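You operate a simulated robot arm through the tools that you are given. There is no shell and no other tool. Be economical: measure what you need, move in short steps, check, and stop when the job is done.

Carry out the task below with a simulated two-armed robot. There is one attempt and no reset: what you move stays moved.

TASK
Fill the blue and purple jars to their lines, stand them in the teal tray and turn the tap off.
Fine: jars from the steel bench; tap water, between each jar's two lines; third jar stays empty.

Only the result counts: the job must be done as asked and must still hold three seconds after the hand-in. Knocking over, shifting, dropping, spilling or breaking anything else fails it.

THE ROBOT
Two 7-joint arms with two-finger parallel grippers on one trunk, on a base that drives. Base frame: it is fixed to the floor where the robot stands at the start and does not move with it; the origin is under the middle of the robot, x ahead of it, y to its left, z up. Lengths are in cm, angles in rad, forces in N, time in s.
The left shoulder is at the start at [5, 18.7, 98.5], the right one opposite. With the tool pointing down near the work surface each hand reaches from about 10 to 66 cm from the robot's upright axis, wherever it stands, measured 20 degrees to its own side. Places, roughly: tap lever [70, 0, 120]; inside of the teal tray [40, 120, 80]. Payload 3.43 kg a hand.
The tool frame of a hand sits at the grasp point between the pads (the TCP): z along the fingers, y along the line on which they close. The tips reach 3 cm beyond it. Largest opening 9.4 cm; finger width 2.8, thickness 1; the body of the gripper, 5 by 9.6 cm, starts 5.5 cm behind the TCP.
Orientation is that of the tool frame in the base frame, as a unit quaternion [x, y, z, w]. With the fingers straight down and closing along the base's y, the tool's x points along the base's -x, its y along +y and its z along -z.

THE INTERFACE
- The arms move only by the tool send_rows. It takes "left_targets", "right_targets" or both (then of equal length, played together; a hand with none holds still); each is a list of rows, each a list of 7 numbers: the shift along the tool's x, y, z in cm, then the turn, a rotation vector about the tool's x, y, z in rad, then the opening, from 0 (shut) to 1 (fully open). In form: [[x, y, z, rx, ry, rz, grip], ...]. A call has 1 to 10 rows; each row shifts and turns the commanded pose from where the row before left it, along the tool's axes as they then stand. Each row takes 0.2 s and may step no farther than 5 cm and 0.15 rad from the row before; otherwise, or with a gripper value out of range, the whole call is refused. Where a pose cannot be reached the arm comes as near as it can. A force on the tool above 40 N (or 10 N above the force at the start of the call, whichever is more), or a blocked arm, ends the call early, and 0.2 s more pass. Each finger travels about 15.3 cm/s and halts on what it meets, pressing with about 27 N; the grip force reading is that of the motor and also rises with nothing between the fingers. The clock runs only during rows and for 0.2 s after the last one: add rows that do not move to give the fingers time. It gives the time, the measured TCP pose, the force on the tool (base axes), the opening and the grip force at its end, in the units of the frame above (readings bear some noise), and new pictures: "pictures" is both (left out), scene, wrist or none (wrist: the cameras of the hands that moved).
- Cameras (640 x 400 px; columns grow to the right, rows downward): "scene" is now at [14.38, 3.55, 116.66]; the picture's right is [0.37, -0.93, 0.00], its down [-0.33, -0.13, -0.94] and it looks along [0.87, 0.35, -0.35] (base axes); focal length 229 px, centre (320, 200). "left" rides on the left gripper at [7.6, -1.4, -10.3] in its tool frame; the picture's right is [0.18, 0.98, 0.00], its down [-0.75, 0.14, -0.64] and it looks along [-0.63, 0.12, 0.77] (tool axes); focal length 243 px, centre (320, 200). "right" rides on the right gripper at [7.6, 1.4, -10.2] in its tool frame; the picture's right is [-0.18, 0.98, 0.00], its down [-0.75, -0.14, -0.64] and it looks along [-0.63, -0.12, 0.77] (tool axes); focal length 243 px, centre (320, 200).
- slide_trunk(by): slides the trunk up (or, below 0, down) by that many cm; the arms and the scene camera ride with it, the base frame stays. It gives what a move gives, with no picture.
- roll_base(legs): drives the robot by 1 to 6 legs, each [ahead, left, turn to the left] in cm, cm and rad, along the robot's own axes; the way and the turn of a leg run together, so that a leg with both is an arc; at most 150 cm and 3.142 rad a leg. The arms and the cameras ride along, it lands a little off, and it stops where it bumps. It gives what a move gives, and a new picture of the scene camera.
- aim_head(pan, tilt): turns the head with the scene camera to pan (to the left, within 1.396 rad either way) and tilt (down, from -0.506 to 1.204), counted from straight ahead of the robot. It gives what a move gives, and a new picture of the scene camera.
- pixel_to_xyz(camera, pixels): for up to 12 pixels [column, row] of the newest picture of that camera ("zoom" is the newest enlarged one), the place [x, y, z] in the base frame of the surface seen there, good to about 0.2 cm. The clock stands still meanwhile.
- close_up(camera, box): a new picture of the part [left, top, right, bottom] of that camera's present view, enlarged. The clock stands still meanwhile.
- job_done(): hands the job in; it is judged then, once.

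Keep the steps short. Do not move on a guess: measure, check each grasp and each placing, and mend mistakes. In all there are 80 turns and 170 pictures (those below and enlarged ones count). Leave the grippers open and the arms clear of the work at the hand-in unless told otherwise, and finish with a single line.

The tools are called after "Request:" as name(argument=value, ...) on one line, values as JSON. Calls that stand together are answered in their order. send_rows: Moves the arms, as the interface text tells. Its arguments: {"type":"object","properties":{"left_targets":{"type":"array","items":{"type":"array","items":{"type":"number"}}},"right_targets":{"type":"array","items":{"type":"array","items":{"type":"number"}}},"pictures":{"type":"string","enum":["both","scene","wrist","none"]}},"required":[]} The other tools are called the same way: slide_trunk (by) slides the trunk up or down; roll_base (legs) drives the base; aim_head (pan, tilt) turns the head that bears the scene camera; pixel_to_xyz (camera, pixels) gives the place of the surface under pixels of a picture; close_up (camera, box) takes an enlarged picture of a part of a camera's view; job_done () hands the job in.

At the start:

```text
t: 0.0
left_tool_pos: [43.44, 34.89, 99.89]
left_tcp_rot: [0.0, 1.0, 0.0, 0.0]
left_wrist_force: [-0.4, 0.0, -0.3]
left_gripper_width: 9.38
left_grasp_force: 0.1
right_tool_pos: [34.14, -2.46, 99.95]
right_tcp_rot: [-0.001, 1.0, 0.001, 0.0]
right_wrist_force: [-0.1, -0.7, 0.4]
right_gripper_width: 9.39
right_grasp_force: 0.0
trunk travel left (down, up): [-20.0, 23.2]
robot x, y, heading: [0.14, 0.21, 0.001]
head pan, tilt: [0.382, 0.36]
```

scene: 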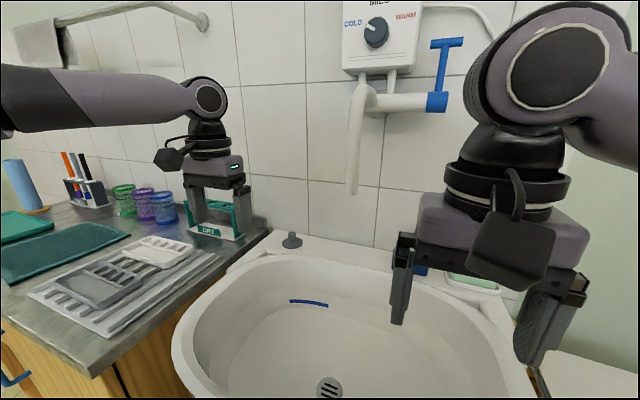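
right: 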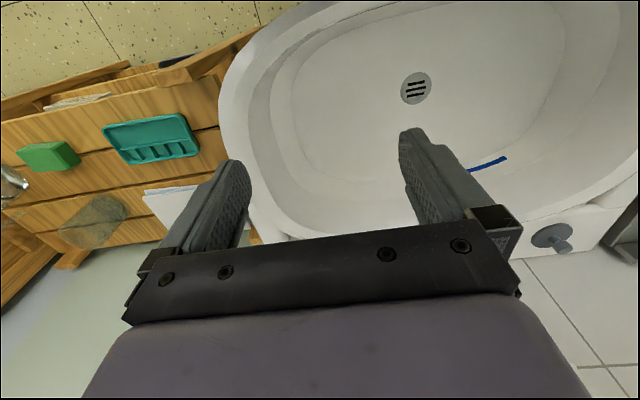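
left: 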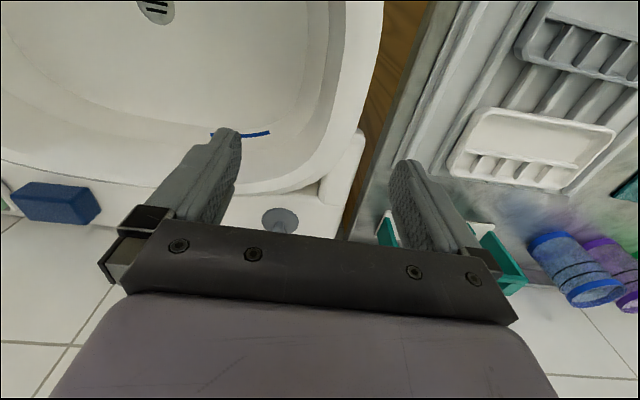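

I see three jars (green, purple, blue) on the bench at left, and the tap with a blue lever. First I enlarge the jars and the tap.

Request:
close_up(camera="scene", box=[0, 130, 280, 305])

Request:
close_up(camera="scene", box=[320, 0, 480, 200])

Request:
pixel_to_xyz(camera="scene", pixels=[[352, 193], [446, 42], [443, 70], [437, 101], [365, 95], [163, 205], [145, 205], [123, 200], [165, 222], [200, 240], [310, 303], [330, 385]])

Request:
aim_head(pan=1.0, tilt=0.5)

```text
2.29 times, centred on (140, 218) of scene
```

zoom: 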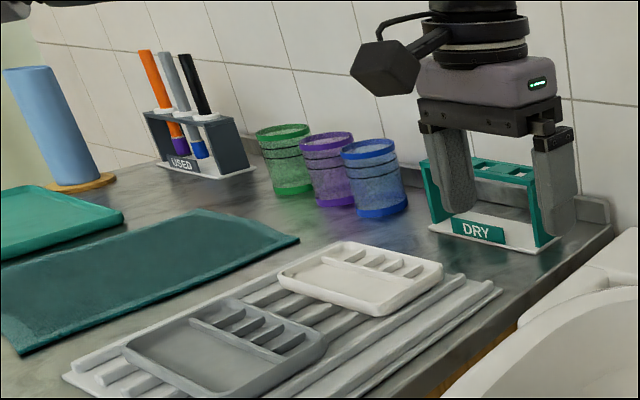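

```text
2.00 times, centred on (400, 100) of scene
```

zoom: 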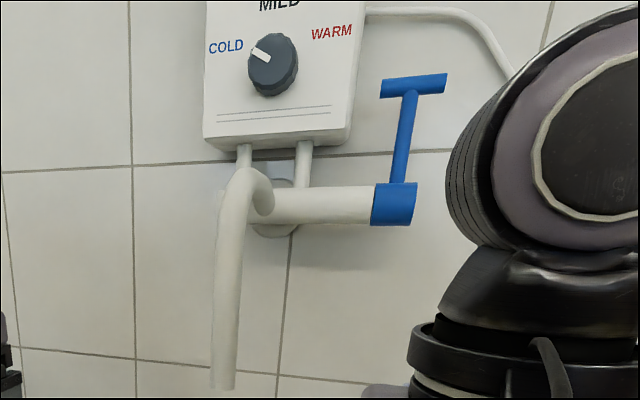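

```text
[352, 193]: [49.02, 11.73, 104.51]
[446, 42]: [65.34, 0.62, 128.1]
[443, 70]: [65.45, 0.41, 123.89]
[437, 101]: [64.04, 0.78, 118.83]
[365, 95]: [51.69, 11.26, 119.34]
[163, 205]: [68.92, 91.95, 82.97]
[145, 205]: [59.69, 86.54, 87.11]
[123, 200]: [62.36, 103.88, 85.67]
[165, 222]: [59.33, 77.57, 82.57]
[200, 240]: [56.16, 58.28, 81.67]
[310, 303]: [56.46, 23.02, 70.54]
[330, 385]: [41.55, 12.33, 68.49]
```

```text
t: 1.0
left_tool_pos: [43.6, 34.9, 99.89]
left_tcp_rot: [0.0, 1.0, 0.0, 0.0]
left_wrist_force: [0.4, -0.6, 0.2]
left_gripper_width: 9.39
left_grasp_force: 0.1
right_tool_pos: [33.97, -2.49, 99.92]
right_tcp_rot: [0.0, 1.0, 0.001, 0.0]
right_wrist_force: [0.1, -0.4, -0.3]
right_gripper_width: 9.4
right_grasp_force: 0.0
trunk travel left (down, up): [-20.0, 23.2]
robot x, y, heading: [-0.26, 0.22, 0.001]
head pan, tilt: [1.0, 0.499]
```

scene: 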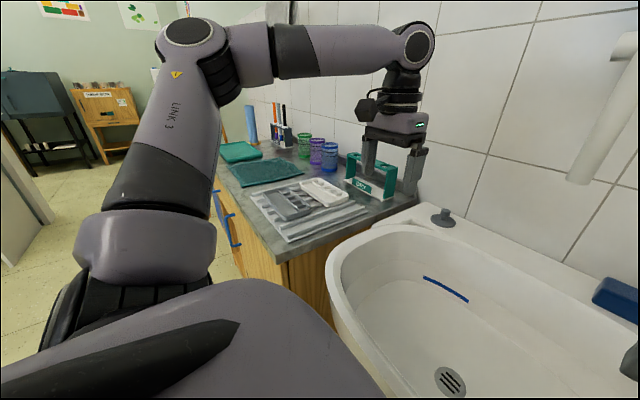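

Now I enlarge the bench from this aim and measure jars and tray.

Request:
close_up(camera="scene", box=[210, 95, 370, 195])

Request:
pixel_to_xyz(camera="zoom", pixels=[[464, 195], [466, 298], [495, 245], [456, 245], [486, 200], [486, 307], [418, 180], [374, 160], [120, 220], [130, 310], [60, 250], [420, 280]])

```text
4.00 times, centred on (290, 145) of scene
```

zoom: 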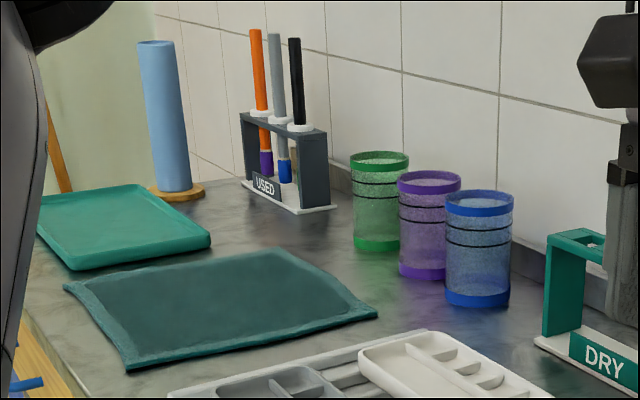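

```text
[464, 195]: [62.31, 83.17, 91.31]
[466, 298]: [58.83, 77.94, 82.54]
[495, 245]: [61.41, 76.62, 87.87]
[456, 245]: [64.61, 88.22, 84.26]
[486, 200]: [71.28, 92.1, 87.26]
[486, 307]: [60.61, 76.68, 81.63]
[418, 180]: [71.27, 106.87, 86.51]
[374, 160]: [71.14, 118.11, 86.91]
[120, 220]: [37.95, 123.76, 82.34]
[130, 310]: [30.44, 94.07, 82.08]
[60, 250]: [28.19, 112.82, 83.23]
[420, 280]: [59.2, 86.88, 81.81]
```

The jars are about 10 cm tall, standing near x≈62, y≈80–100. I will need a sideways grasp with the wrist camera on top so the mouth stays free. First I test in free space whether the left wrist can roll by half a turn.

Request:
send_rows(left_targets=[[0, 0, 0, 0, 0, 0.15, 1], [0, 0, 0, 0, 0, 0.15, 1], [0, 0, 0, 0, 0, 0.15, 1], [0, 0, 0, 0, 0, 0.15, 1], [0, 0, 0, 0, 0, 0.15, 1], [0, 0, 0, 0, 0, 0.15, 1], [0, 0, 0, 0, 0, 0.15, 1], [0, 0, 0, 0, 0, 0.15, 1], [0, 0, 0, 0, 0, 0.15, 1], [0, 0, 0, 0, 0, 0.15, 1]], pictures="none")

Request:
send_rows(left_targets=[[0, 0, 0, 0, 0, 0.15, 1], [0, 0, 0, 0, 0, 0.15, 1], [0, 0, 0, 0, 0, 0.15, 1], [0, 0, 0, 0, 0, 0.15, 1], [0, 0, 0, 0, 0, 0.15, 1], [0, 0, 0, 0, 0, 0.15, 1], [0, 0, 0, 0, 0, 0.15, 1], [0, 0, 0, 0, 0, 0.15, 1], [0, 0, 0, 0, 0, 0.15, 1], [0, 0, 0, 0, 0, 0.15, 1]], pictures="scene")

```text
t: 3.2
left_tool_pos: [43.68, 34.93, 99.94]
left_tcp_rot: [0.682, 0.731, 0.0, 0.0]
left_wrist_force: [0.0, 0.3, -0.4]
left_gripper_width: 9.41
left_grasp_force: 0.1
right_tool_pos: [34.16, -2.64, 99.91]
right_tcp_rot: [0.001, 1.0, 0.0, 0.0]
right_wrist_force: [-0.2, 0.7, 0.0]
right_gripper_width: 9.43
right_grasp_force: 0.0
trunk travel left (down, up): [-20.0, 23.2]
robot x, y, heading: [-0.18, 0.18, 0.0]
head pan, tilt: [1.0, 0.499]
```

```text
t: 5.4
left_tool_pos: [43.41, 34.92, 99.94]
left_tcp_rot: [0.998, 0.07, 0.001, 0.0]
left_wrist_force: [1.4, 1.0, 0.3]
left_gripper_width: 9.39
left_grasp_force: 0.2
right_tool_pos: [34.05, -2.58, 100.01]
right_tcp_rot: [-0.001, 1.0, 0.0, 0.0]
right_wrist_force: [-0.2, 0.9, -0.8]
right_gripper_width: 9.42
right_grasp_force: 0.0
trunk travel left (down, up): [-20.0, 23.2]
robot x, y, heading: [0.29, 0.29, 0.0]
head pan, tilt: [1.0, 0.499]
```

scene: 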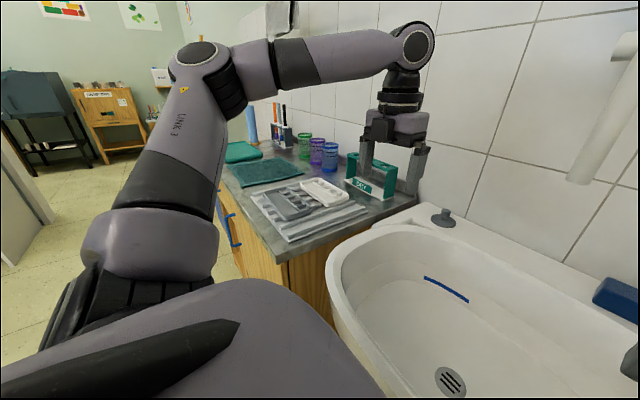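

The roll works. I finish it (0.14 rad) and pitch the fingers toward horizontal, +x.

Request:
send_rows(left_targets=[[0, 0, 0, 0, 0, 0.14, 1], [0, 0, 0, 0, 0.15, 0, 1], [0, 0, 0, 0, 0.15, 0, 1], [0, 0, 0, 0, 0.15, 0, 1], [0, 0, 0, 0, 0.15, 0, 1], [0, 0, 0, 0, 0.15, 0, 1], [0, 0, 0, 0, 0.15, 0, 1], [0, 0, 0, 0, 0.15, 0, 1], [0, 0, 0, 0, 0.15, 0, 1], [0, 0, 0, 0, 0.15, 0, 1]], pictures="both")

```text
t: 7.6
left_tool_pos: [43.54, 34.79, 100.04]
left_tcp_rot: [0.78, 0.001, 0.625, -0.001]
left_wrist_force: [0.8, -0.3, 0.5]
left_gripper_width: 9.4
left_grasp_force: 0.1
right_tool_pos: [34.17, -2.47, 100.07]
right_tcp_rot: [0.0, 1.0, -0.001, 0.001]
right_wrist_force: [-0.1, -0.1, 0.0]
right_gripper_width: 9.42
right_grasp_force: 0.2
trunk travel left (down, up): [-20.0, 23.2]
robot x, y, heading: [-0.38, 0.12, 0.001]
head pan, tilt: [1.0, 0.499]
```

scene: 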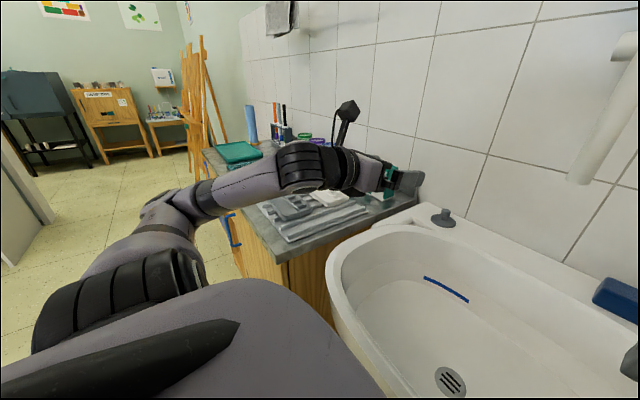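
left: 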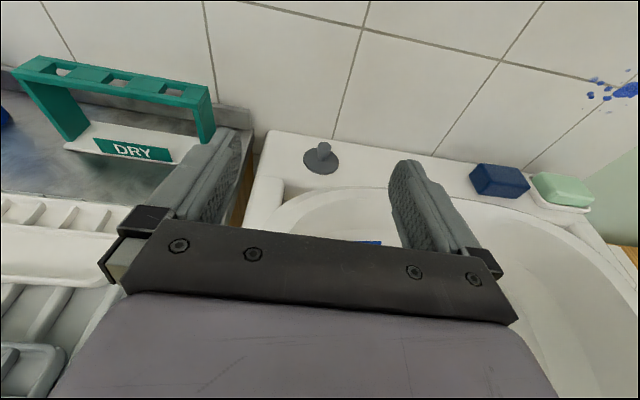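

The pose is good: camera on top, looking over the fingers. I measure the bench front edge before driving left.

Request:
pixel_to_xyz(camera="scene", pixels=[[284, 262], [240, 215], [212, 160], [335, 250], [228, 155], [310, 142], [330, 143], [346, 190], [270, 110], [252, 140], [236, 232], [370, 195]])

Request:
send_rows(left_targets=[[-1, 0, -3, 0, -0.1, 0, 1], [-1, 0, -3, 0, -0.1, 0, 1]], pictures="none")

```text
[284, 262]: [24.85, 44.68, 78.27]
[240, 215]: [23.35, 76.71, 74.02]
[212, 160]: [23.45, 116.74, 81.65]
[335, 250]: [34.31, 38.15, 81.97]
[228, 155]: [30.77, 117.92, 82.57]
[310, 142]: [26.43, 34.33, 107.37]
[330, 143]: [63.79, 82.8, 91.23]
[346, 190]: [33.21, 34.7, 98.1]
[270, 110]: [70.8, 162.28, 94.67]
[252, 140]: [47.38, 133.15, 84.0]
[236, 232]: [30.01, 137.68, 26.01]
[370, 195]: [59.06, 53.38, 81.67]
```

```text
t: 8.2
left_tool_pos: [38.93, 35.79, 100.32]
left_tcp_rot: [0.84, 0.0, 0.542, 0.0]
left_wrist_force: [0.6, -0.1, 0.3]
left_gripper_width: 9.36
left_grasp_force: 0.0
left hand out of reach, approached as far as the arm can: row 1, 2
right_tool_pos: [34.04, -2.53, 100.1]
right_tcp_rot: [0.0, 1.0, -0.001, 0.0]
right_wrist_force: [-0.3, 0.3, 0.4]
right_gripper_width: 9.4
right_grasp_force: 0.1
trunk travel left (down, up): [-20.0, 23.2]
robot x, y, heading: [-0.25, -0.05, -0.002]
head pan, tilt: [1.0, 0.499]
```

The bench edge is at x≈23.5. Now I drive left 45 cm so the left hand stands before the blue jar.

Request:
roll_base(legs=[[0, 45, 0]])

Request:
close_up(camera="left", box=[0, 0, 640, 400])

```text
t: 10.0
left_tool_pos: [39.17, 58.0, 100.29]
left_tcp_rot: [0.839, -0.004, 0.543, 0.004]
left_wrist_force: [0.3, 0.6, 0.5]
left_gripper_width: 9.4
left_grasp_force: 0.1
right_tool_pos: [33.67, 19.85, 99.88]
right_tcp_rot: [0.004, 1.0, -0.001, 0.001]
right_wrist_force: [0.3, 0.5, 0.2]
right_gripper_width: 9.41
right_grasp_force: 0.0
trunk travel left (down, up): [-20.0, 23.2]
robot x, y, heading: [-0.25, 22.93, -0.018]
head pan, tilt: [1.0, 0.499]
stopped in leg 1: the robot was blocked; the commanded pose is now the measured one
```

scene: 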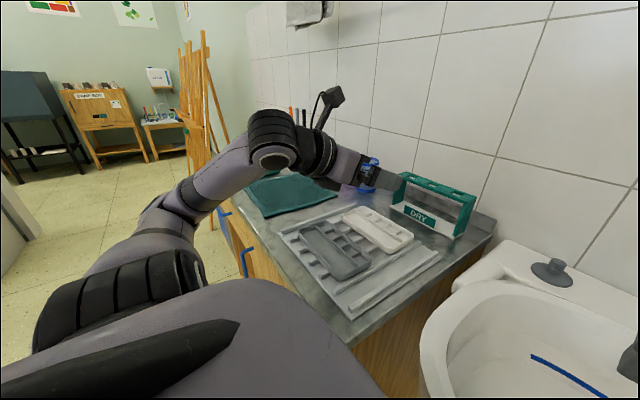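

```text
1.00 times, centred on (320, 200) of left
```

zoom: 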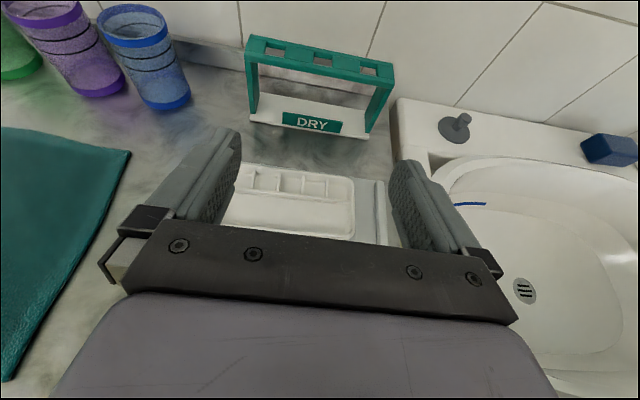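

The base was blocked at y=23, probably by the bench cabinet. I back off 6 cm and go on left.

Request:
roll_base(legs=[[-6, 0, 0.018], [0, 22, 0]])

```text
t: 11.9
left_tool_pos: [32.33, 69.18, 100.36]
left_tcp_rot: [0.84, -0.002, 0.543, 0.001]
left_wrist_force: [0.3, 0.1, 0.3]
left_gripper_width: 9.36
left_grasp_force: 0.1
right_tool_pos: [27.19, 31.06, 99.97]
right_tcp_rot: [0.003, 1.0, 0.0, 0.0]
right_wrist_force: [0.2, 0.6, 0.7]
right_gripper_width: 9.37
right_grasp_force: 0.0
trunk travel left (down, up): [-20.0, 23.2]
robot x, y, heading: [-7.07, 33.96, -0.006]
head pan, tilt: [1.0, 0.499]
stopped in leg 2: the robot was blocked; the commanded pose is now the measured one
```

scene: 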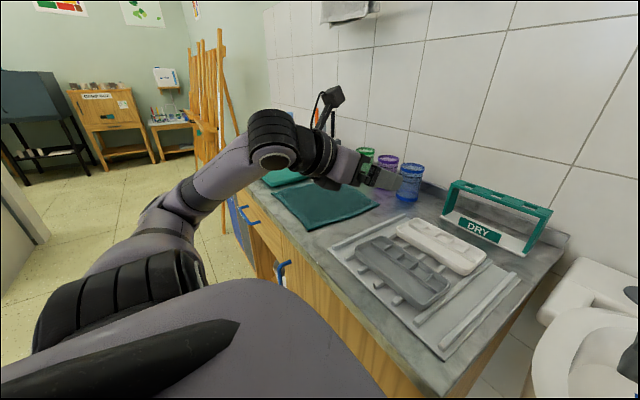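

Both stops fit a round base of radius ≈32.4 hitting the bench corner (23.5, 44.5). I check how far the blue handles stick out.

Request:
pixel_to_xyz(camera="scene", pixels=[[283, 268], [248, 214], [277, 275], [411, 170], [410, 185], [388, 160], [424, 172], [398, 175], [410, 203], [300, 300], [365, 152], [375, 160]])

Request:
close_up(camera="scene", box=[340, 130, 500, 230])

```text
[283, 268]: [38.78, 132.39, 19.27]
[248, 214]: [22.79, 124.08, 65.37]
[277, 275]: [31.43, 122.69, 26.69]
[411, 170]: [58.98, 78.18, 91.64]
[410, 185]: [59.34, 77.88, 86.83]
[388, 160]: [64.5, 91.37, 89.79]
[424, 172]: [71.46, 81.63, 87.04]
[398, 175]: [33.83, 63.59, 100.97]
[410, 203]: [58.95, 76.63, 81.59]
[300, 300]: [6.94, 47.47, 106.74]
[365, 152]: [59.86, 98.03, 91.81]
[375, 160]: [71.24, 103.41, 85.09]
```

```text
4.00 times, centred on (420, 180) of scene
```

zoom: 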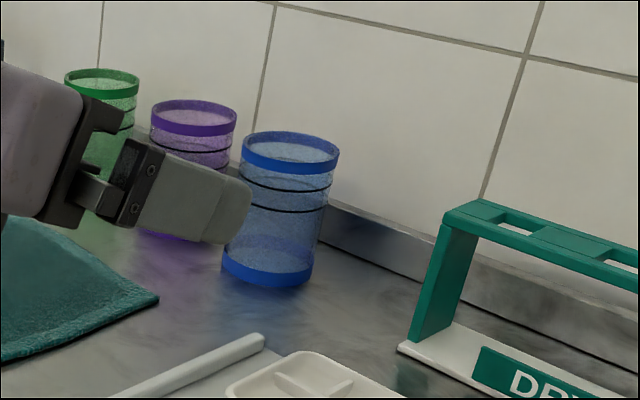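

The handles barely stick out. I back off 5 cm and drive left 27 cm to bring the left hand before the jars.

Request:
roll_base(legs=[[-4.5, 0, 0.006], [0, 23, 0]])

Request:
close_up(camera="left", box=[0, 0, 640, 400])

```text
t: 14.2
left_tool_pos: [27.59, 92.84, 100.36]
left_tcp_rot: [0.84, 0.003, 0.543, -0.001]
left_wrist_force: [-0.3, 0.8, 0.3]
left_gripper_width: 9.39
left_grasp_force: 0.1
right_tool_pos: [22.64, 54.5, 99.9]
right_tcp_rot: [0.0, 1.0, 0.0, 0.0]
right_wrist_force: [0.4, 0.4, -0.2]
right_gripper_width: 9.41
right_grasp_force: 0.1
trunk travel left (down, up): [-20.0, 23.2]
robot x, y, heading: [-11.4, 56.85, 0.001]
head pan, tilt: [1.0, 0.499]
```

scene: 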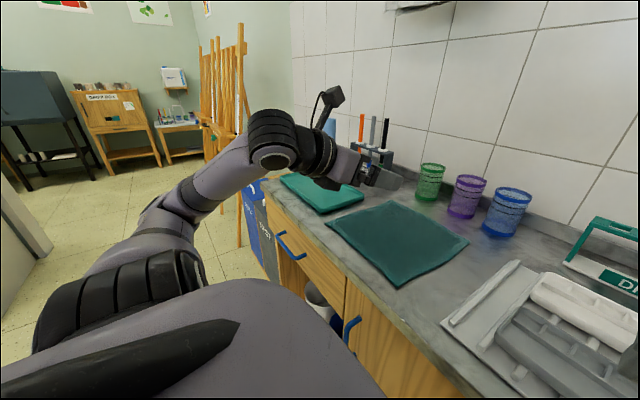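

```text
1.00 times, centred on (320, 200) of left
```

zoom: 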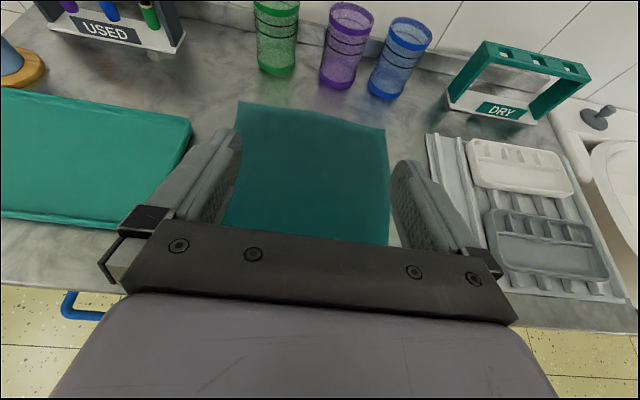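

A clear view. I enlarge the jars and measure rims and feet.

Request:
close_up(camera="left", box=[240, 0, 440, 125])

Request:
close_up(camera="scene", box=[400, 150, 560, 250])

```text
3.20 times, centred on (340, 62) of left
```

zoom: 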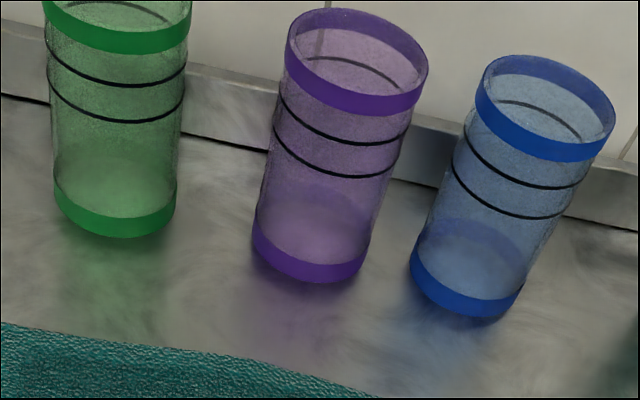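

```text
4.00 times, centred on (480, 200) of scene
```

zoom: 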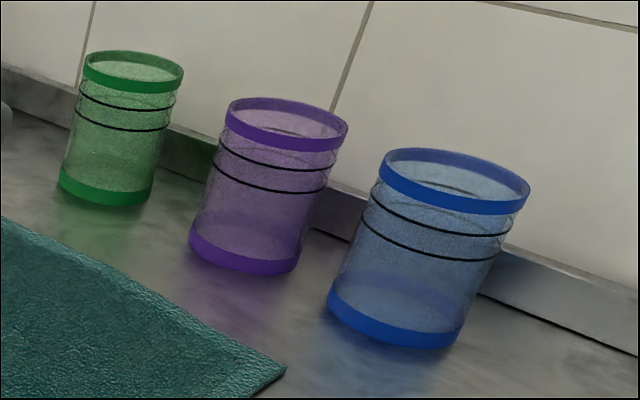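

Request:
pixel_to_xyz(camera="zoom", pixels=[[384, 174], [400, 190], [440, 206], [490, 210], [525, 198], [455, 151], [390, 335], [230, 116], [270, 141], [340, 140], [285, 98], [240, 262]])

Request:
close_up(camera="left", box=[240, 0, 440, 125])

Request:
pixel_to_xyz(camera="zoom", pixels=[[483, 105], [520, 145], [570, 155], [603, 140], [460, 300], [415, 270], [515, 303], [290, 65], [345, 105], [420, 90], [310, 272], [115, 228]])

```text
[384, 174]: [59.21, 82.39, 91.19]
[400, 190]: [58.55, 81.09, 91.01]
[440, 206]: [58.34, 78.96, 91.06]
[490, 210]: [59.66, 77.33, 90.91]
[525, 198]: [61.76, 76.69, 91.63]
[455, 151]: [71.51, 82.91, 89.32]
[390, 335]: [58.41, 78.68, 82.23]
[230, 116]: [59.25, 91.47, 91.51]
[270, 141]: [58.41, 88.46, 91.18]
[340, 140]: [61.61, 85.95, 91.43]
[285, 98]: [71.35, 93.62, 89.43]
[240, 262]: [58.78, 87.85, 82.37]
```

```text
3.20 times, centred on (340, 62) of left
```

zoom: 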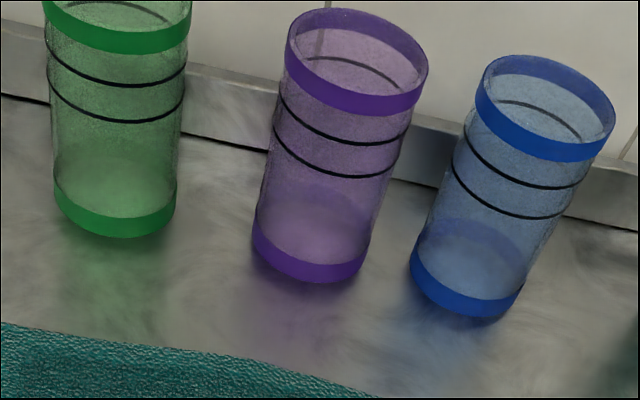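

```text
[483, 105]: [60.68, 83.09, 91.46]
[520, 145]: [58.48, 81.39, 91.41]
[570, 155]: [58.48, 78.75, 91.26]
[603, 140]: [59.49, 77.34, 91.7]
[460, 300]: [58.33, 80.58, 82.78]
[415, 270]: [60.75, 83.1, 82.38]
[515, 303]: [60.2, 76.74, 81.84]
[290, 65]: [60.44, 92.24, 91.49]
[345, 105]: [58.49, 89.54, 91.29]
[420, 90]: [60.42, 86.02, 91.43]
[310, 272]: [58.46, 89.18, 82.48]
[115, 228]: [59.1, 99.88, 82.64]
```

Blue jar: centre ≈(61.6, 80.0), radius 3.3, z 81.6–92. Purple centre ≈(61.6, 89.1). The gap between them is only 2.6 cm, so I open to 7.8 cm and move first to a stand-off at about (48, 80, 92).

Request:
send_rows(left_targets=[[0.13, 2.13, 3.68, 0, 0, 0, 0.83], [0.13, 2.13, 3.68, 0, 0, 0, 0.83], [0.13, 2.13, 3.68, 0, 0, 0, 0.83], [0.13, 2.13, 3.68, 0, 0, 0, 0.83], [0.13, 2.13, 3.68, 0, 0, 0, 0.83], [0.13, 2.13, 3.68, 0, 0, 0, 0.83]], pictures="both")

```text
t: 15.6
left_tool_pos: [48.07, 79.62, 91.93]
left_tcp_rot: [0.84, 0.002, 0.543, -0.001]
left_wrist_force: [-0.3, -0.6, -0.3]
left_gripper_width: 7.8
left_grasp_force: 0.0
right_tool_pos: [22.66, 54.59, 99.95]
right_tcp_rot: [-0.001, 1.0, 0.0, -0.001]
right_wrist_force: [0.6, 1.0, 0.0]
right_gripper_width: 9.43
right_grasp_force: 0.1
trunk travel left (down, up): [-20.0, 23.2]
robot x, y, heading: [-11.01, 57.28, 0.003]
head pan, tilt: [1.0, 0.499]
```

scene: 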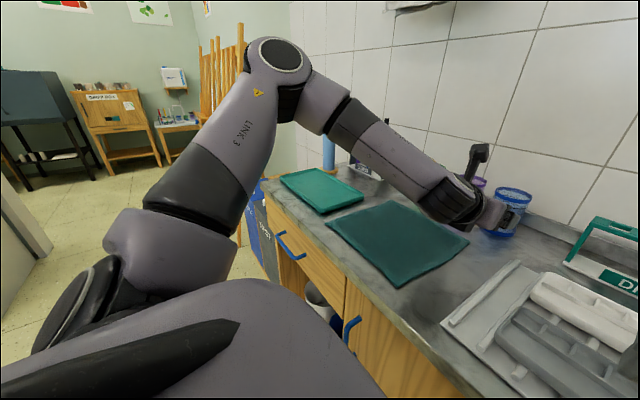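
left: 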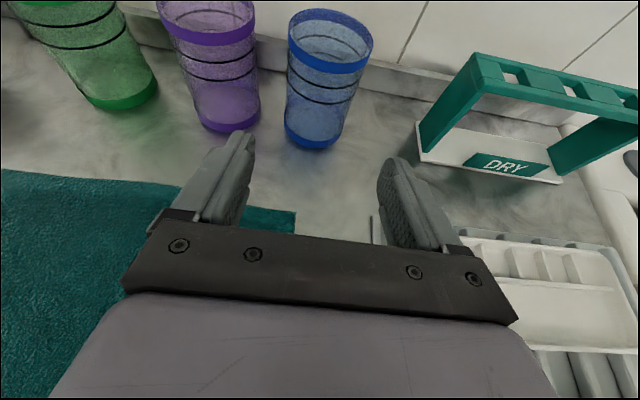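

The jar is well centred. I go down and forward to (55, 80, 86.8), just short of straddling.

Request:
send_rows(left_targets=[[-0.9, -0.15, 4.2, 0, 0, 0, 0.83], [-0.9, -0.15, 4.2, 0, 0, 0, 0.83], [0, 0, 0, 0, 0, 0, 0.83]], pictures="both")

```text
t: 16.4
left_tool_pos: [54.66, 80.19, 87.16]
left_tcp_rot: [0.839, 0.002, 0.544, -0.001]
left_wrist_force: [-0.5, -0.4, 0.2]
left_gripper_width: 7.76
left_grasp_force: 0.0
right_tool_pos: [22.62, 54.56, 99.9]
right_tcp_rot: [-0.001, 1.0, 0.0, 0.0]
right_wrist_force: [0.4, 0.5, 0.6]
right_gripper_width: 9.41
right_grasp_force: 0.0
trunk travel left (down, up): [-20.0, 23.2]
robot x, y, heading: [-11.59, 57.19, 0.002]
head pan, tilt: [1.0, 0.499]
```

scene: 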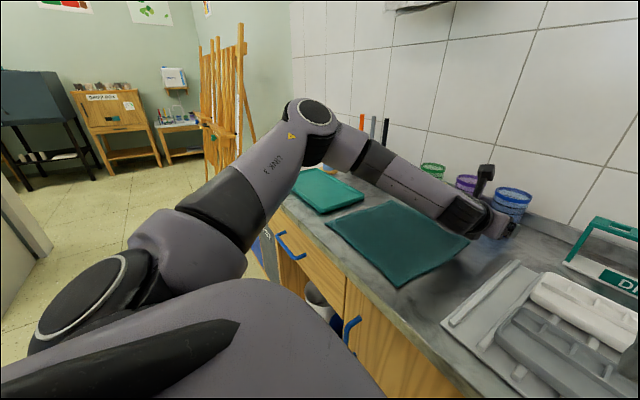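
left: 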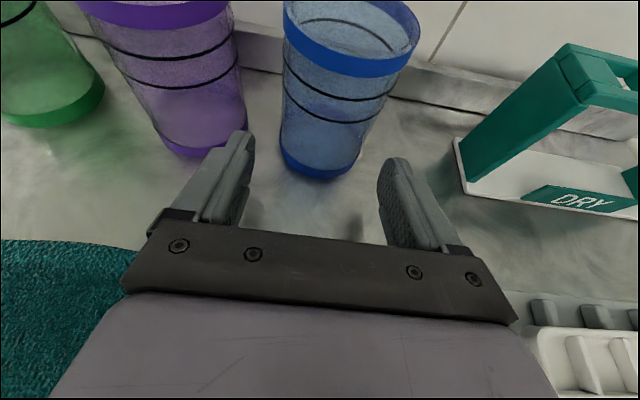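

The blue jar sits between the fingers, the left finger heading into the gap to purple. I go forward 6.6 cm with a 0.25 cm correction to the right.

Request:
send_rows(left_targets=[[0.73, 0.25, 2.1, 0, 0, 0, 0.83], [0.73, 0, 2.1, 0, 0, 0, 0.83], [0.73, 0, 2.1, 0, 0, 0, 0.83], [0, 0, 0, 0, 0, 0, 0.83]], pictures="both")

```text
t: 17.4
left_tool_pos: [57.62, 82.88, 88.57]
left_tcp_rot: [0.84, 0.001, 0.542, 0.0]
left_wrist_force: [-0.2, -0.3, 0.0]
left_gripper_width: 7.78
left_grasp_force: 0.1
left hand out of reach, approached as far as the arm can: row 1, 2, 3
right_tool_pos: [22.59, 54.44, 100.0]
right_tcp_rot: [0.0, 1.0, -0.001, 0.0]
right_wrist_force: [0.0, -0.1, -0.3]
right_gripper_width: 9.37
right_grasp_force: 0.0
trunk travel left (down, up): [-20.0, 23.2]
robot x, y, heading: [-11.4, 56.81, -0.002]
head pan, tilt: [1.0, 0.499]
```

scene: 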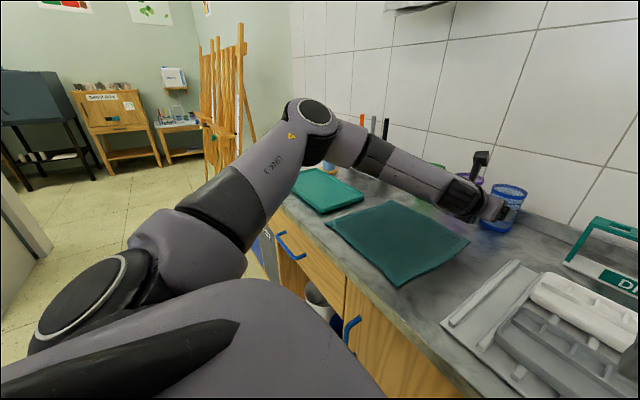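
left: 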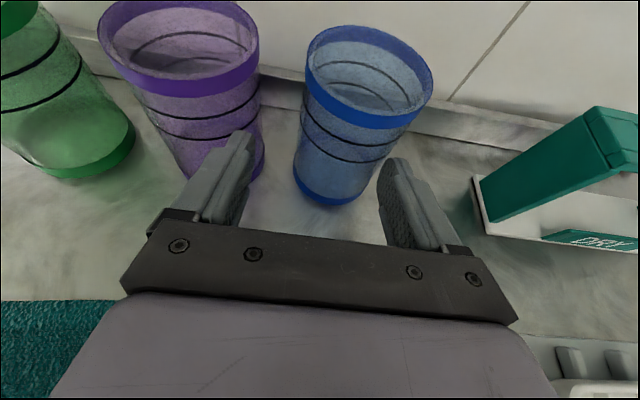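

The arm ran out of reach and slid left (y 82.9), near the purple jar. I back out along the same path and then turn the base so that the left shoulder comes closer.

Request:
send_rows(left_targets=[[-0.73, 0, -2.1, 0, 0, 0, 0.83], [-0.73, 0, -2.1, 0, 0, 0, 0.83], [-0.73, 0, -2.1, 0, 0, 0, 0.83], [0, 0, -4.0, 0, 0, 0, 0.83], [0, 0, -4.0, 0, 0, 0, 0.83], [3, 0, -3, 0, 0, 0, 0.83]], pictures="wrist")

```text
t: 18.8
left_tool_pos: [42.31, 82.96, 96.26]
left_tcp_rot: [0.84, 0.002, 0.543, 0.0]
left_wrist_force: [0.0, -0.8, 0.1]
left_gripper_width: 7.81
left_grasp_force: 0.1
right_tool_pos: [22.61, 54.4, 99.94]
right_tcp_rot: [-0.001, 1.0, 0.0, -0.001]
right_wrist_force: [0.5, 0.0, -0.7]
right_gripper_width: 9.41
right_grasp_force: 0.1
trunk travel left (down, up): [-20.0, 23.2]
robot x, y, heading: [-11.66, 57.18, -0.001]
head pan, tilt: [1.0, 0.499]
```

left: 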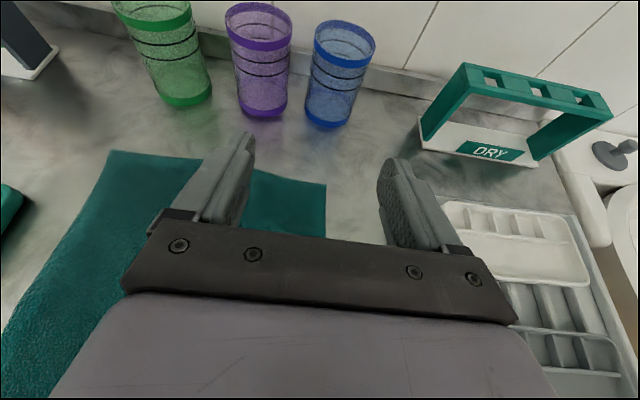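

The jars are undisturbed. I drive left 10 cm, ahead 1.3, then turn right 0.45 rad so the left shoulder leads.

Request:
roll_base(legs=[[1.3, 10, 0], [0, 0, -0.45]])

Request:
close_up(camera="left", box=[0, 0, 640, 400])

```text
t: 21.2
left_tool_pos: [49.54, 67.57, 96.23]
left_tcp_rot: [0.82, -0.182, 0.53, 0.118]
left_wrist_force: [-0.8, 1.1, 0.3]
left_gripper_width: 7.8
left_grasp_force: 0.1
right_tool_pos: [19.62, 50.19, 99.9]
right_tcp_rot: [0.218, 0.976, 0.0, 0.0]
right_wrist_force: [0.1, 0.0, 0.3]
right_gripper_width: 9.41
right_grasp_force: 0.1
trunk travel left (down, up): [-20.0, 23.2]
robot x, y, heading: [-10.03, 66.88, -0.446]
head pan, tilt: [1.0, 0.499]
```

scene: 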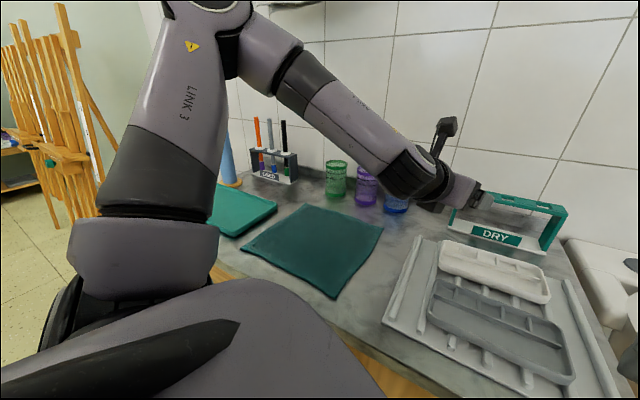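

```text
1.00 times, centred on (320, 200) of left
```

zoom: 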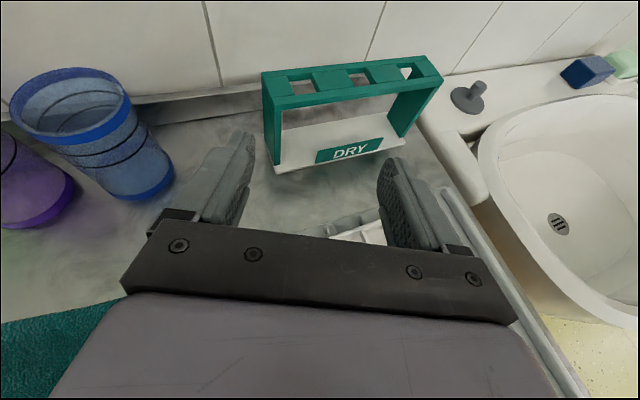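

I shift the hand left and back to about (46.5, 80, 96), then yaw it back 0.446 rad so the fingers point along +x.

Request:
send_rows(left_targets=[[-1.1, -3.3, -2.44, 0, 0, 0, 0.83], [-1.1, -3.3, -2.44, 0, 0, 0, 0.83], [-1.1, -3.3, -2.44, 0, 0, 0, 0.83], [0, 0, 0, 0.1355, 0, -0.0613, 0.83], [0, 0, 0, 0.1355, 0, -0.0613, 0.83], [0, 0, 0, 0.1355, 0, -0.0613, 0.83], [0, 0, 0, 0, 0, 0, 0.83]], pictures="wrist")

```text
t: 22.9
left_tool_pos: [46.31, 79.96, 96.23]
left_tcp_rot: [0.84, 0.005, 0.543, -0.003]
left_wrist_force: [0.4, -0.4, 0.2]
left_gripper_width: 7.82
left_grasp_force: 0.0
right_tool_pos: [19.59, 50.28, 100.0]
right_tcp_rot: [0.218, 0.976, -0.001, -0.001]
right_wrist_force: [-0.1, 0.6, -0.5]
right_gripper_width: 9.41
right_grasp_force: 0.0
trunk travel left (down, up): [-20.0, 23.2]
robot x, y, heading: [-10.07, 66.87, -0.444]
head pan, tilt: [1.0, 0.499]
```

left: 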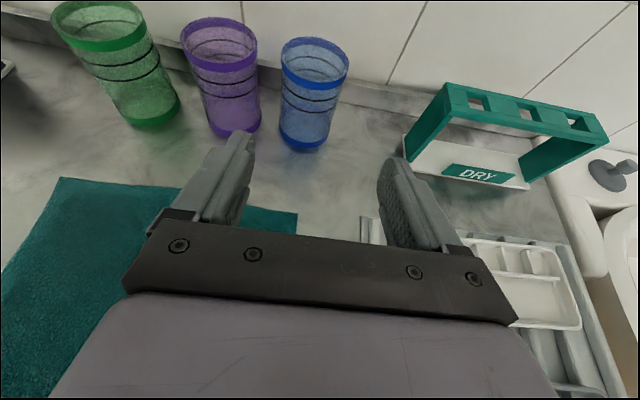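

Aligned at (46.3, 80, 96.2). I descend to (54.6, 80, 87).

Request:
send_rows(left_targets=[[-1.65, 0, 3.78, 0, 0, 0, 0.83], [-1.65, 0, 3.78, 0, 0, 0, 0.83], [-1.65, 0, 3.78, 0, 0, 0, 0.83], [0, 0, 0, 0, 0, 0, 0.83]], pictures="wrist")

```text
t: 23.9
left_tool_pos: [54.57, 80.25, 86.92]
left_tcp_rot: [0.84, 0.005, 0.543, -0.002]
left_wrist_force: [-0.6, 0.9, 0.1]
left_gripper_width: 7.79
left_grasp_force: 0.1
right_tool_pos: [19.59, 50.37, 99.98]
right_tcp_rot: [0.217, 0.976, 0.0, 0.0]
right_wrist_force: [-0.6, -0.5, 0.5]
right_gripper_width: 9.41
right_grasp_force: 0.1
trunk travel left (down, up): [-20.0, 23.2]
robot x, y, heading: [-10.07, 67.17, -0.441]
head pan, tilt: [1.0, 0.499]
```

left: 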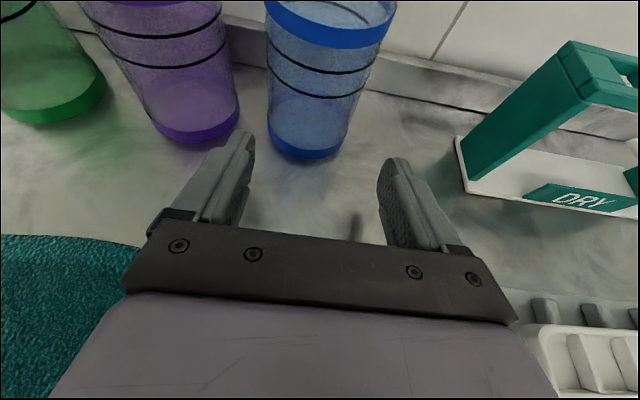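

The jar looks a little left of the finger middle; I measure it and the finger tips.

Request:
pixel_to_xyz(camera="left", pixels=[[269, 28], [325, 44], [392, 35], [270, 140], [305, 155], [345, 148], [238, 132], [252, 136], [383, 160], [398, 158], [238, 120], [190, 138]])

```text
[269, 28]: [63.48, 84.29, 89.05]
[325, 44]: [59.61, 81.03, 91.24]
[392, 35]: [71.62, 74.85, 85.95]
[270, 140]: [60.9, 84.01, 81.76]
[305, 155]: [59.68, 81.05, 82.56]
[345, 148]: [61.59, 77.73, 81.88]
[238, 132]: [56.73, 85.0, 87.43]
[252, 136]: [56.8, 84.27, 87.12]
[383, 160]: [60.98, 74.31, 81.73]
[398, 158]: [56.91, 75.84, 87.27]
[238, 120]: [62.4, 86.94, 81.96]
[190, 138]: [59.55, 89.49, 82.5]
```

The jar's middle is at y≈80.9 and x≈62.8, the fingers' middle at 80.2. I shift 0.65 cm left and go forward 8 cm.

Request:
send_rows(left_targets=[[0, -0.65, 0, 0, 0, 0, 0.83], [0.73, 0, 1.86, 0, 0, 0, 0.83], [0.73, 0, 1.86, 0, 0, 0, 0.83], [0.73, 0, 1.86, 0, 0, 0, 0.83], [0, 0, 0, 0, 0, 0, 0.83]], pictures="wrist")

```text
t: 25.1
left_tool_pos: [60.73, 80.88, 86.87]
left_tcp_rot: [0.84, 0.004, 0.542, -0.001]
left_wrist_force: [0.6, 0.4, 0.3]
left_gripper_width: 7.79
left_grasp_force: 0.1
right_tool_pos: [19.6, 50.22, 99.93]
right_tcp_rot: [0.218, 0.976, 0.0, 0.001]
right_wrist_force: [-0.2, 0.3, 0.1]
right_gripper_width: 9.42
right_grasp_force: 0.0
trunk travel left (down, up): [-20.0, 23.2]
robot x, y, heading: [-9.76, 67.3, -0.444]
head pan, tilt: [1.0, 0.499]
```

left: 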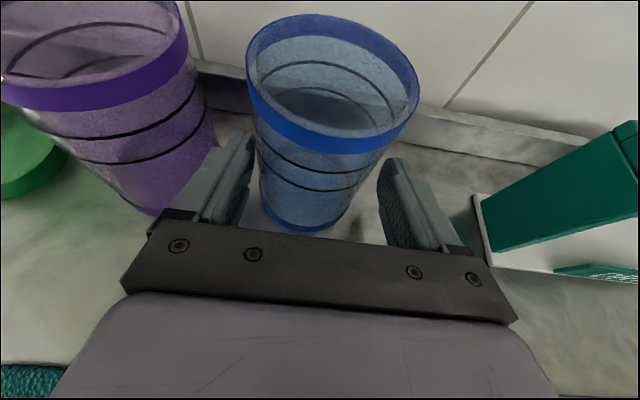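

Straddled. I go 1.8 cm further and close.

Request:
send_rows(left_targets=[[0.7, -0.15, 1.6, 0, 0, 0, 0.83], [0, 0, 0, 0, 0, 0, 0.83], [0, 0, 0, 0, 0, 0, 0.7], [0, 0, 0, 0, 0, 0, 0.6], [0, 0, 0, 0, 0, 0, 0.55], [0, 0, 0, 0, 0, 0, 0.55]], pictures="wrist")

```text
t: 26.4
left_tool_pos: [62.48, 80.94, 86.65]
left_tcp_rot: [0.84, 0.004, 0.542, -0.002]
left_wrist_force: [-0.2, -0.5, 0.0]
left_gripper_width: 6.93
left_grasp_force: 26.4
right_tool_pos: [19.62, 50.48, 99.81]
right_tcp_rot: [0.218, 0.976, 0.0, 0.0]
right_wrist_force: [0.4, -0.8, -0.6]
right_gripper_width: 9.39
right_grasp_force: 0.1
trunk travel left (down, up): [-20.0, 23.2]
robot x, y, heading: [-9.6, 66.86, -0.445]
head pan, tilt: [1.0, 0.499]
```

left: 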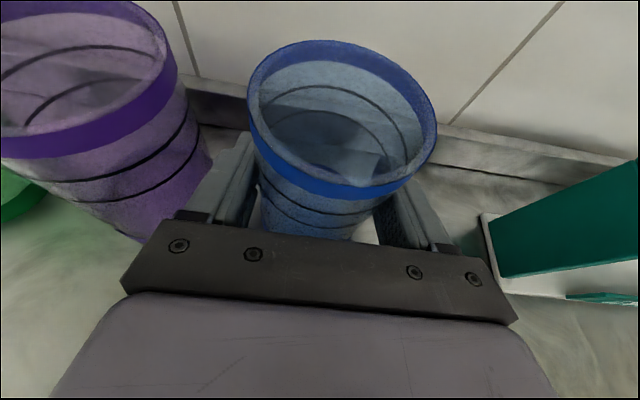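

Gripped: width 6.93, force 26 N. I lift 12 cm and draw back 16 cm.

Request:
send_rows(left_targets=[[3.64, 0, -1.65, 0, 0, 0, 0.55], [3.64, 0, -1.65, 0, 0, 0, 0.55], [3.64, 0, -1.65, 0, 0, 0, 0.55], [-1.65, 0, -3.64, 0, 0, 0, 0.55], [-1.65, 0, -3.64, 0, 0, 0, 0.55], [-1.65, 0, -3.64, 0, 0, 0, 0.55], [-1.65, 0, -3.64, 0, 0, 0, 0.55]], pictures="both")

```text
t: 28.1
left_tool_pos: [46.63, 80.71, 98.76]
left_tcp_rot: [0.84, 0.004, 0.542, -0.002]
left_wrist_force: [0.6, -0.5, 0.3]
left_gripper_width: 5.18
left_grasp_force: 0.0
right_tool_pos: [19.53, 50.39, 99.95]
right_tcp_rot: [0.218, 0.976, 0.0, 0.0]
right_wrist_force: [0.6, -0.1, -0.1]
right_gripper_width: 9.37
right_grasp_force: 0.1
trunk travel left (down, up): [-20.0, 23.2]
robot x, y, heading: [-10.17, 67.0, -0.444]
head pan, tilt: [1.0, 0.499]
```

scene: 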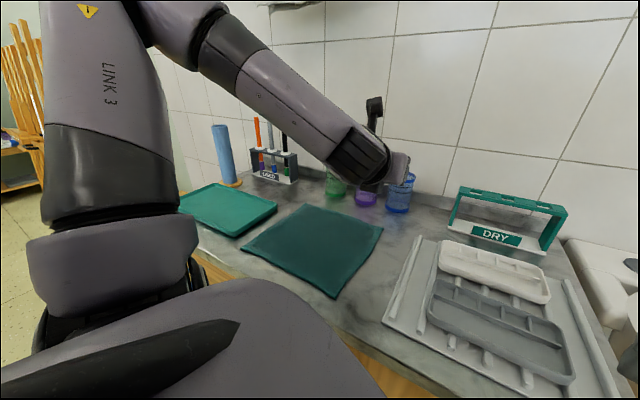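
left: 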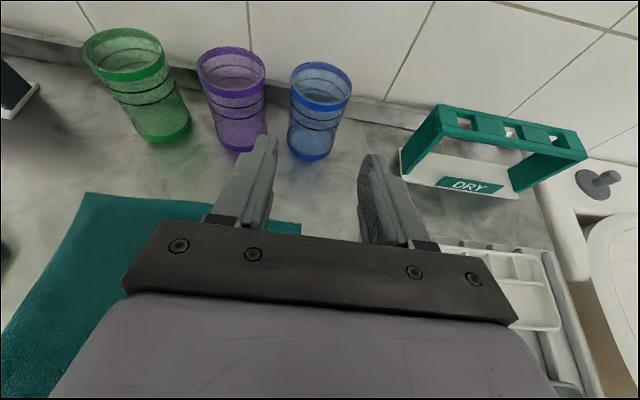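

The fingers slid up off the jar; it still stands. I check where it is and whether it shifted.

Request:
close_up(camera="left", box=[180, 30, 380, 155])

Request:
pixel_to_xyz(camera="zoom", pixels=[[354, 190], [378, 225], [440, 248], [500, 245], [540, 215], [350, 380], [415, 412], [484, 395], [365, 300], [420, 310], [490, 320], [170, 200]])

```text
3.20 times, centred on (280, 92) of left
```

zoom: 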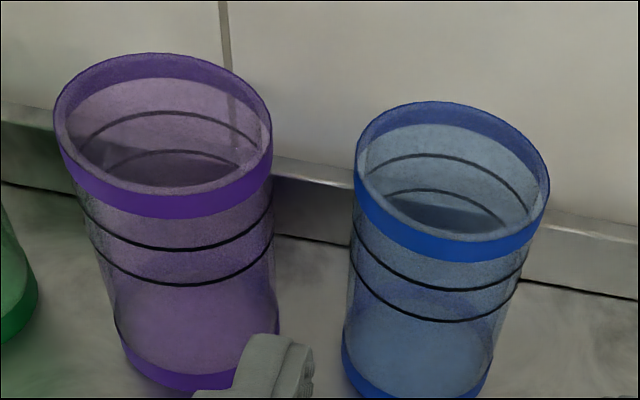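

```text
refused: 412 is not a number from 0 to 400
```

Request:
pixel_to_xyz(camera="zoom", pixels=[[356, 190], [378, 225], [430, 248], [500, 247], [540, 220], [345, 370], [400, 394], [484, 385], [62, 140], [110, 195], [180, 208], [265, 175]])

```text
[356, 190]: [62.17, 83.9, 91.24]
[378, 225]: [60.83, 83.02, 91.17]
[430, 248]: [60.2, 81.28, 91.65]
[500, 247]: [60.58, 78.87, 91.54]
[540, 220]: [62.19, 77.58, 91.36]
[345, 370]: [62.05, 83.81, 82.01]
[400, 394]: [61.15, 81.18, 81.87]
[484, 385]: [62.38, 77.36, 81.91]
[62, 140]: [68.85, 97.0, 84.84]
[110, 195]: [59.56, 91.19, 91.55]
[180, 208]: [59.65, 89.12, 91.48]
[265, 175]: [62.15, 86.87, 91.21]
```

The jar was pushed about 0.6 cm forward (now centre ≈(63.4, 80.75), diameter 6.5): the pads had not passed its middle well. I return and go deeper, to x≈63.8.

Request:
send_rows(left_targets=[[-2.48, 0, 4.05, 0, 0, 0, 0.83], [-2.48, 0, 4.05, 0, 0, 0, 0.83], [-2.48, 0, 4.05, 0, 0, 0, 0.83], [0, 0, 0, 0, 0, 0, 0.83], [0.84, 0, 2.09, 0, 0, 0, 0.83], [0.84, 0, 2.09, 0, 0, 0, 0.83], [0.84, 0, 2.09, 0, 0, 0, 0.83], [0, 0, 0, 0, 0, 0, 0.83]], pictures="wrist")

```text
t: 29.9
left_tool_pos: [61.42, 81.02, 86.7]
left_tcp_rot: [0.84, 0.004, 0.543, -0.002]
left_wrist_force: [0.1, 0.5, 0.6]
left_gripper_width: 7.79
left_grasp_force: 0.1
right_tool_pos: [19.68, 50.32, 100.0]
right_tcp_rot: [0.218, 0.976, 0.0, 0.0]
right_wrist_force: [0.2, -0.3, -0.3]
right_gripper_width: 9.43
right_grasp_force: 0.1
trunk travel left (down, up): [-20.0, 23.2]
robot x, y, heading: [-9.97, 67.32, -0.44]
head pan, tilt: [1.0, 0.499]
```

left: 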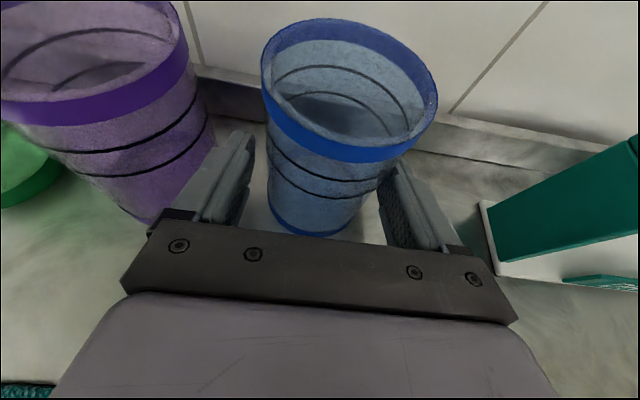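

I go 2.7 cm deeper, with 0.2 cm right, and close with full command.

Request:
send_rows(left_targets=[[0.5, 0.2, 1.25, 0, 0, 0, 0.83], [0.5, 0, 1.25, 0, 0, 0, 0.83], [0, 0, 0, 0, 0, 0, 0.7], [0, 0, 0, 0, 0, 0, 0.4], [0, 0, 0, 0, 0, 0, 0], [0, 0, 0, 0, 0, 0, 0]], pictures="wrist")

```text
t: 31.2
left_tool_pos: [63.95, 80.79, 86.44]
left_tcp_rot: [0.84, 0.004, 0.543, -0.002]
left_wrist_force: [0.6, 0.4, -0.2]
left_gripper_width: 6.8
left_grasp_force: 26.5
right_tool_pos: [19.62, 50.3, 99.99]
right_tcp_rot: [0.217, 0.976, 0.0, 0.0]
right_wrist_force: [0.2, 0.9, -0.5]
right_gripper_width: 9.42
right_grasp_force: 0.0
trunk travel left (down, up): [-20.0, 23.2]
robot x, y, heading: [-10.3, 66.93, -0.44]
head pan, tilt: [1.0, 0.499]
```

left: 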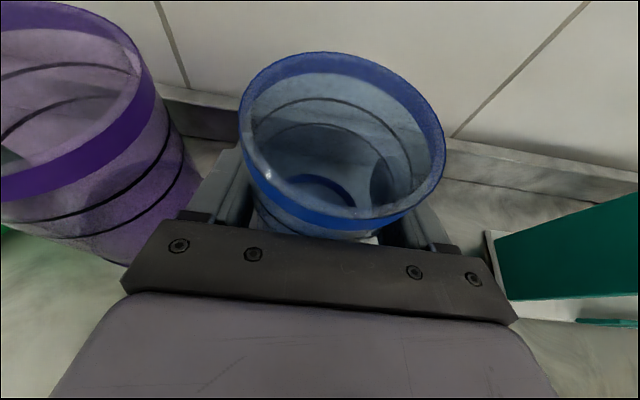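

Force 26.5 N, width 6.8. A slow trial lift of 1.5 cm.

Request:
send_rows(left_targets=[[0.27, 0, -0.12, 0, 0, 0, 0], [0.27, 0, -0.12, 0, 0, 0, 0], [0.27, 0, -0.12, 0, 0, 0, 0], [0.27, 0, -0.12, 0, 0, 0, 0], [0.27, 0, -0.12, 0, 0, 0, 0]], pictures="wrist")

```text
t: 32.5
left_tool_pos: [64.0, 80.71, 87.85]
left_tcp_rot: [0.84, 0.004, 0.543, -0.002]
left_wrist_force: [-0.6, -0.3, -0.5]
left_gripper_width: 6.82
left_grasp_force: 27.1
right_tool_pos: [19.63, 50.3, 100.01]
right_tcp_rot: [0.218, 0.976, 0.0, 0.0]
right_wrist_force: [-0.5, 0.4, 0.2]
right_gripper_width: 9.41
right_grasp_force: 0.1
trunk travel left (down, up): [-20.0, 23.2]
robot x, y, heading: [-10.16, 67.01, -0.445]
head pan, tilt: [1.0, 0.499]
```

left: 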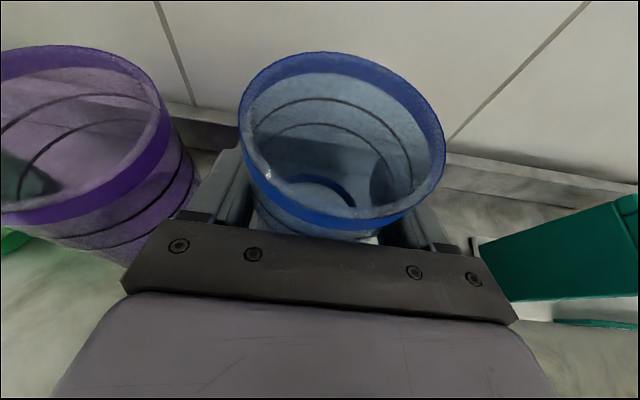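

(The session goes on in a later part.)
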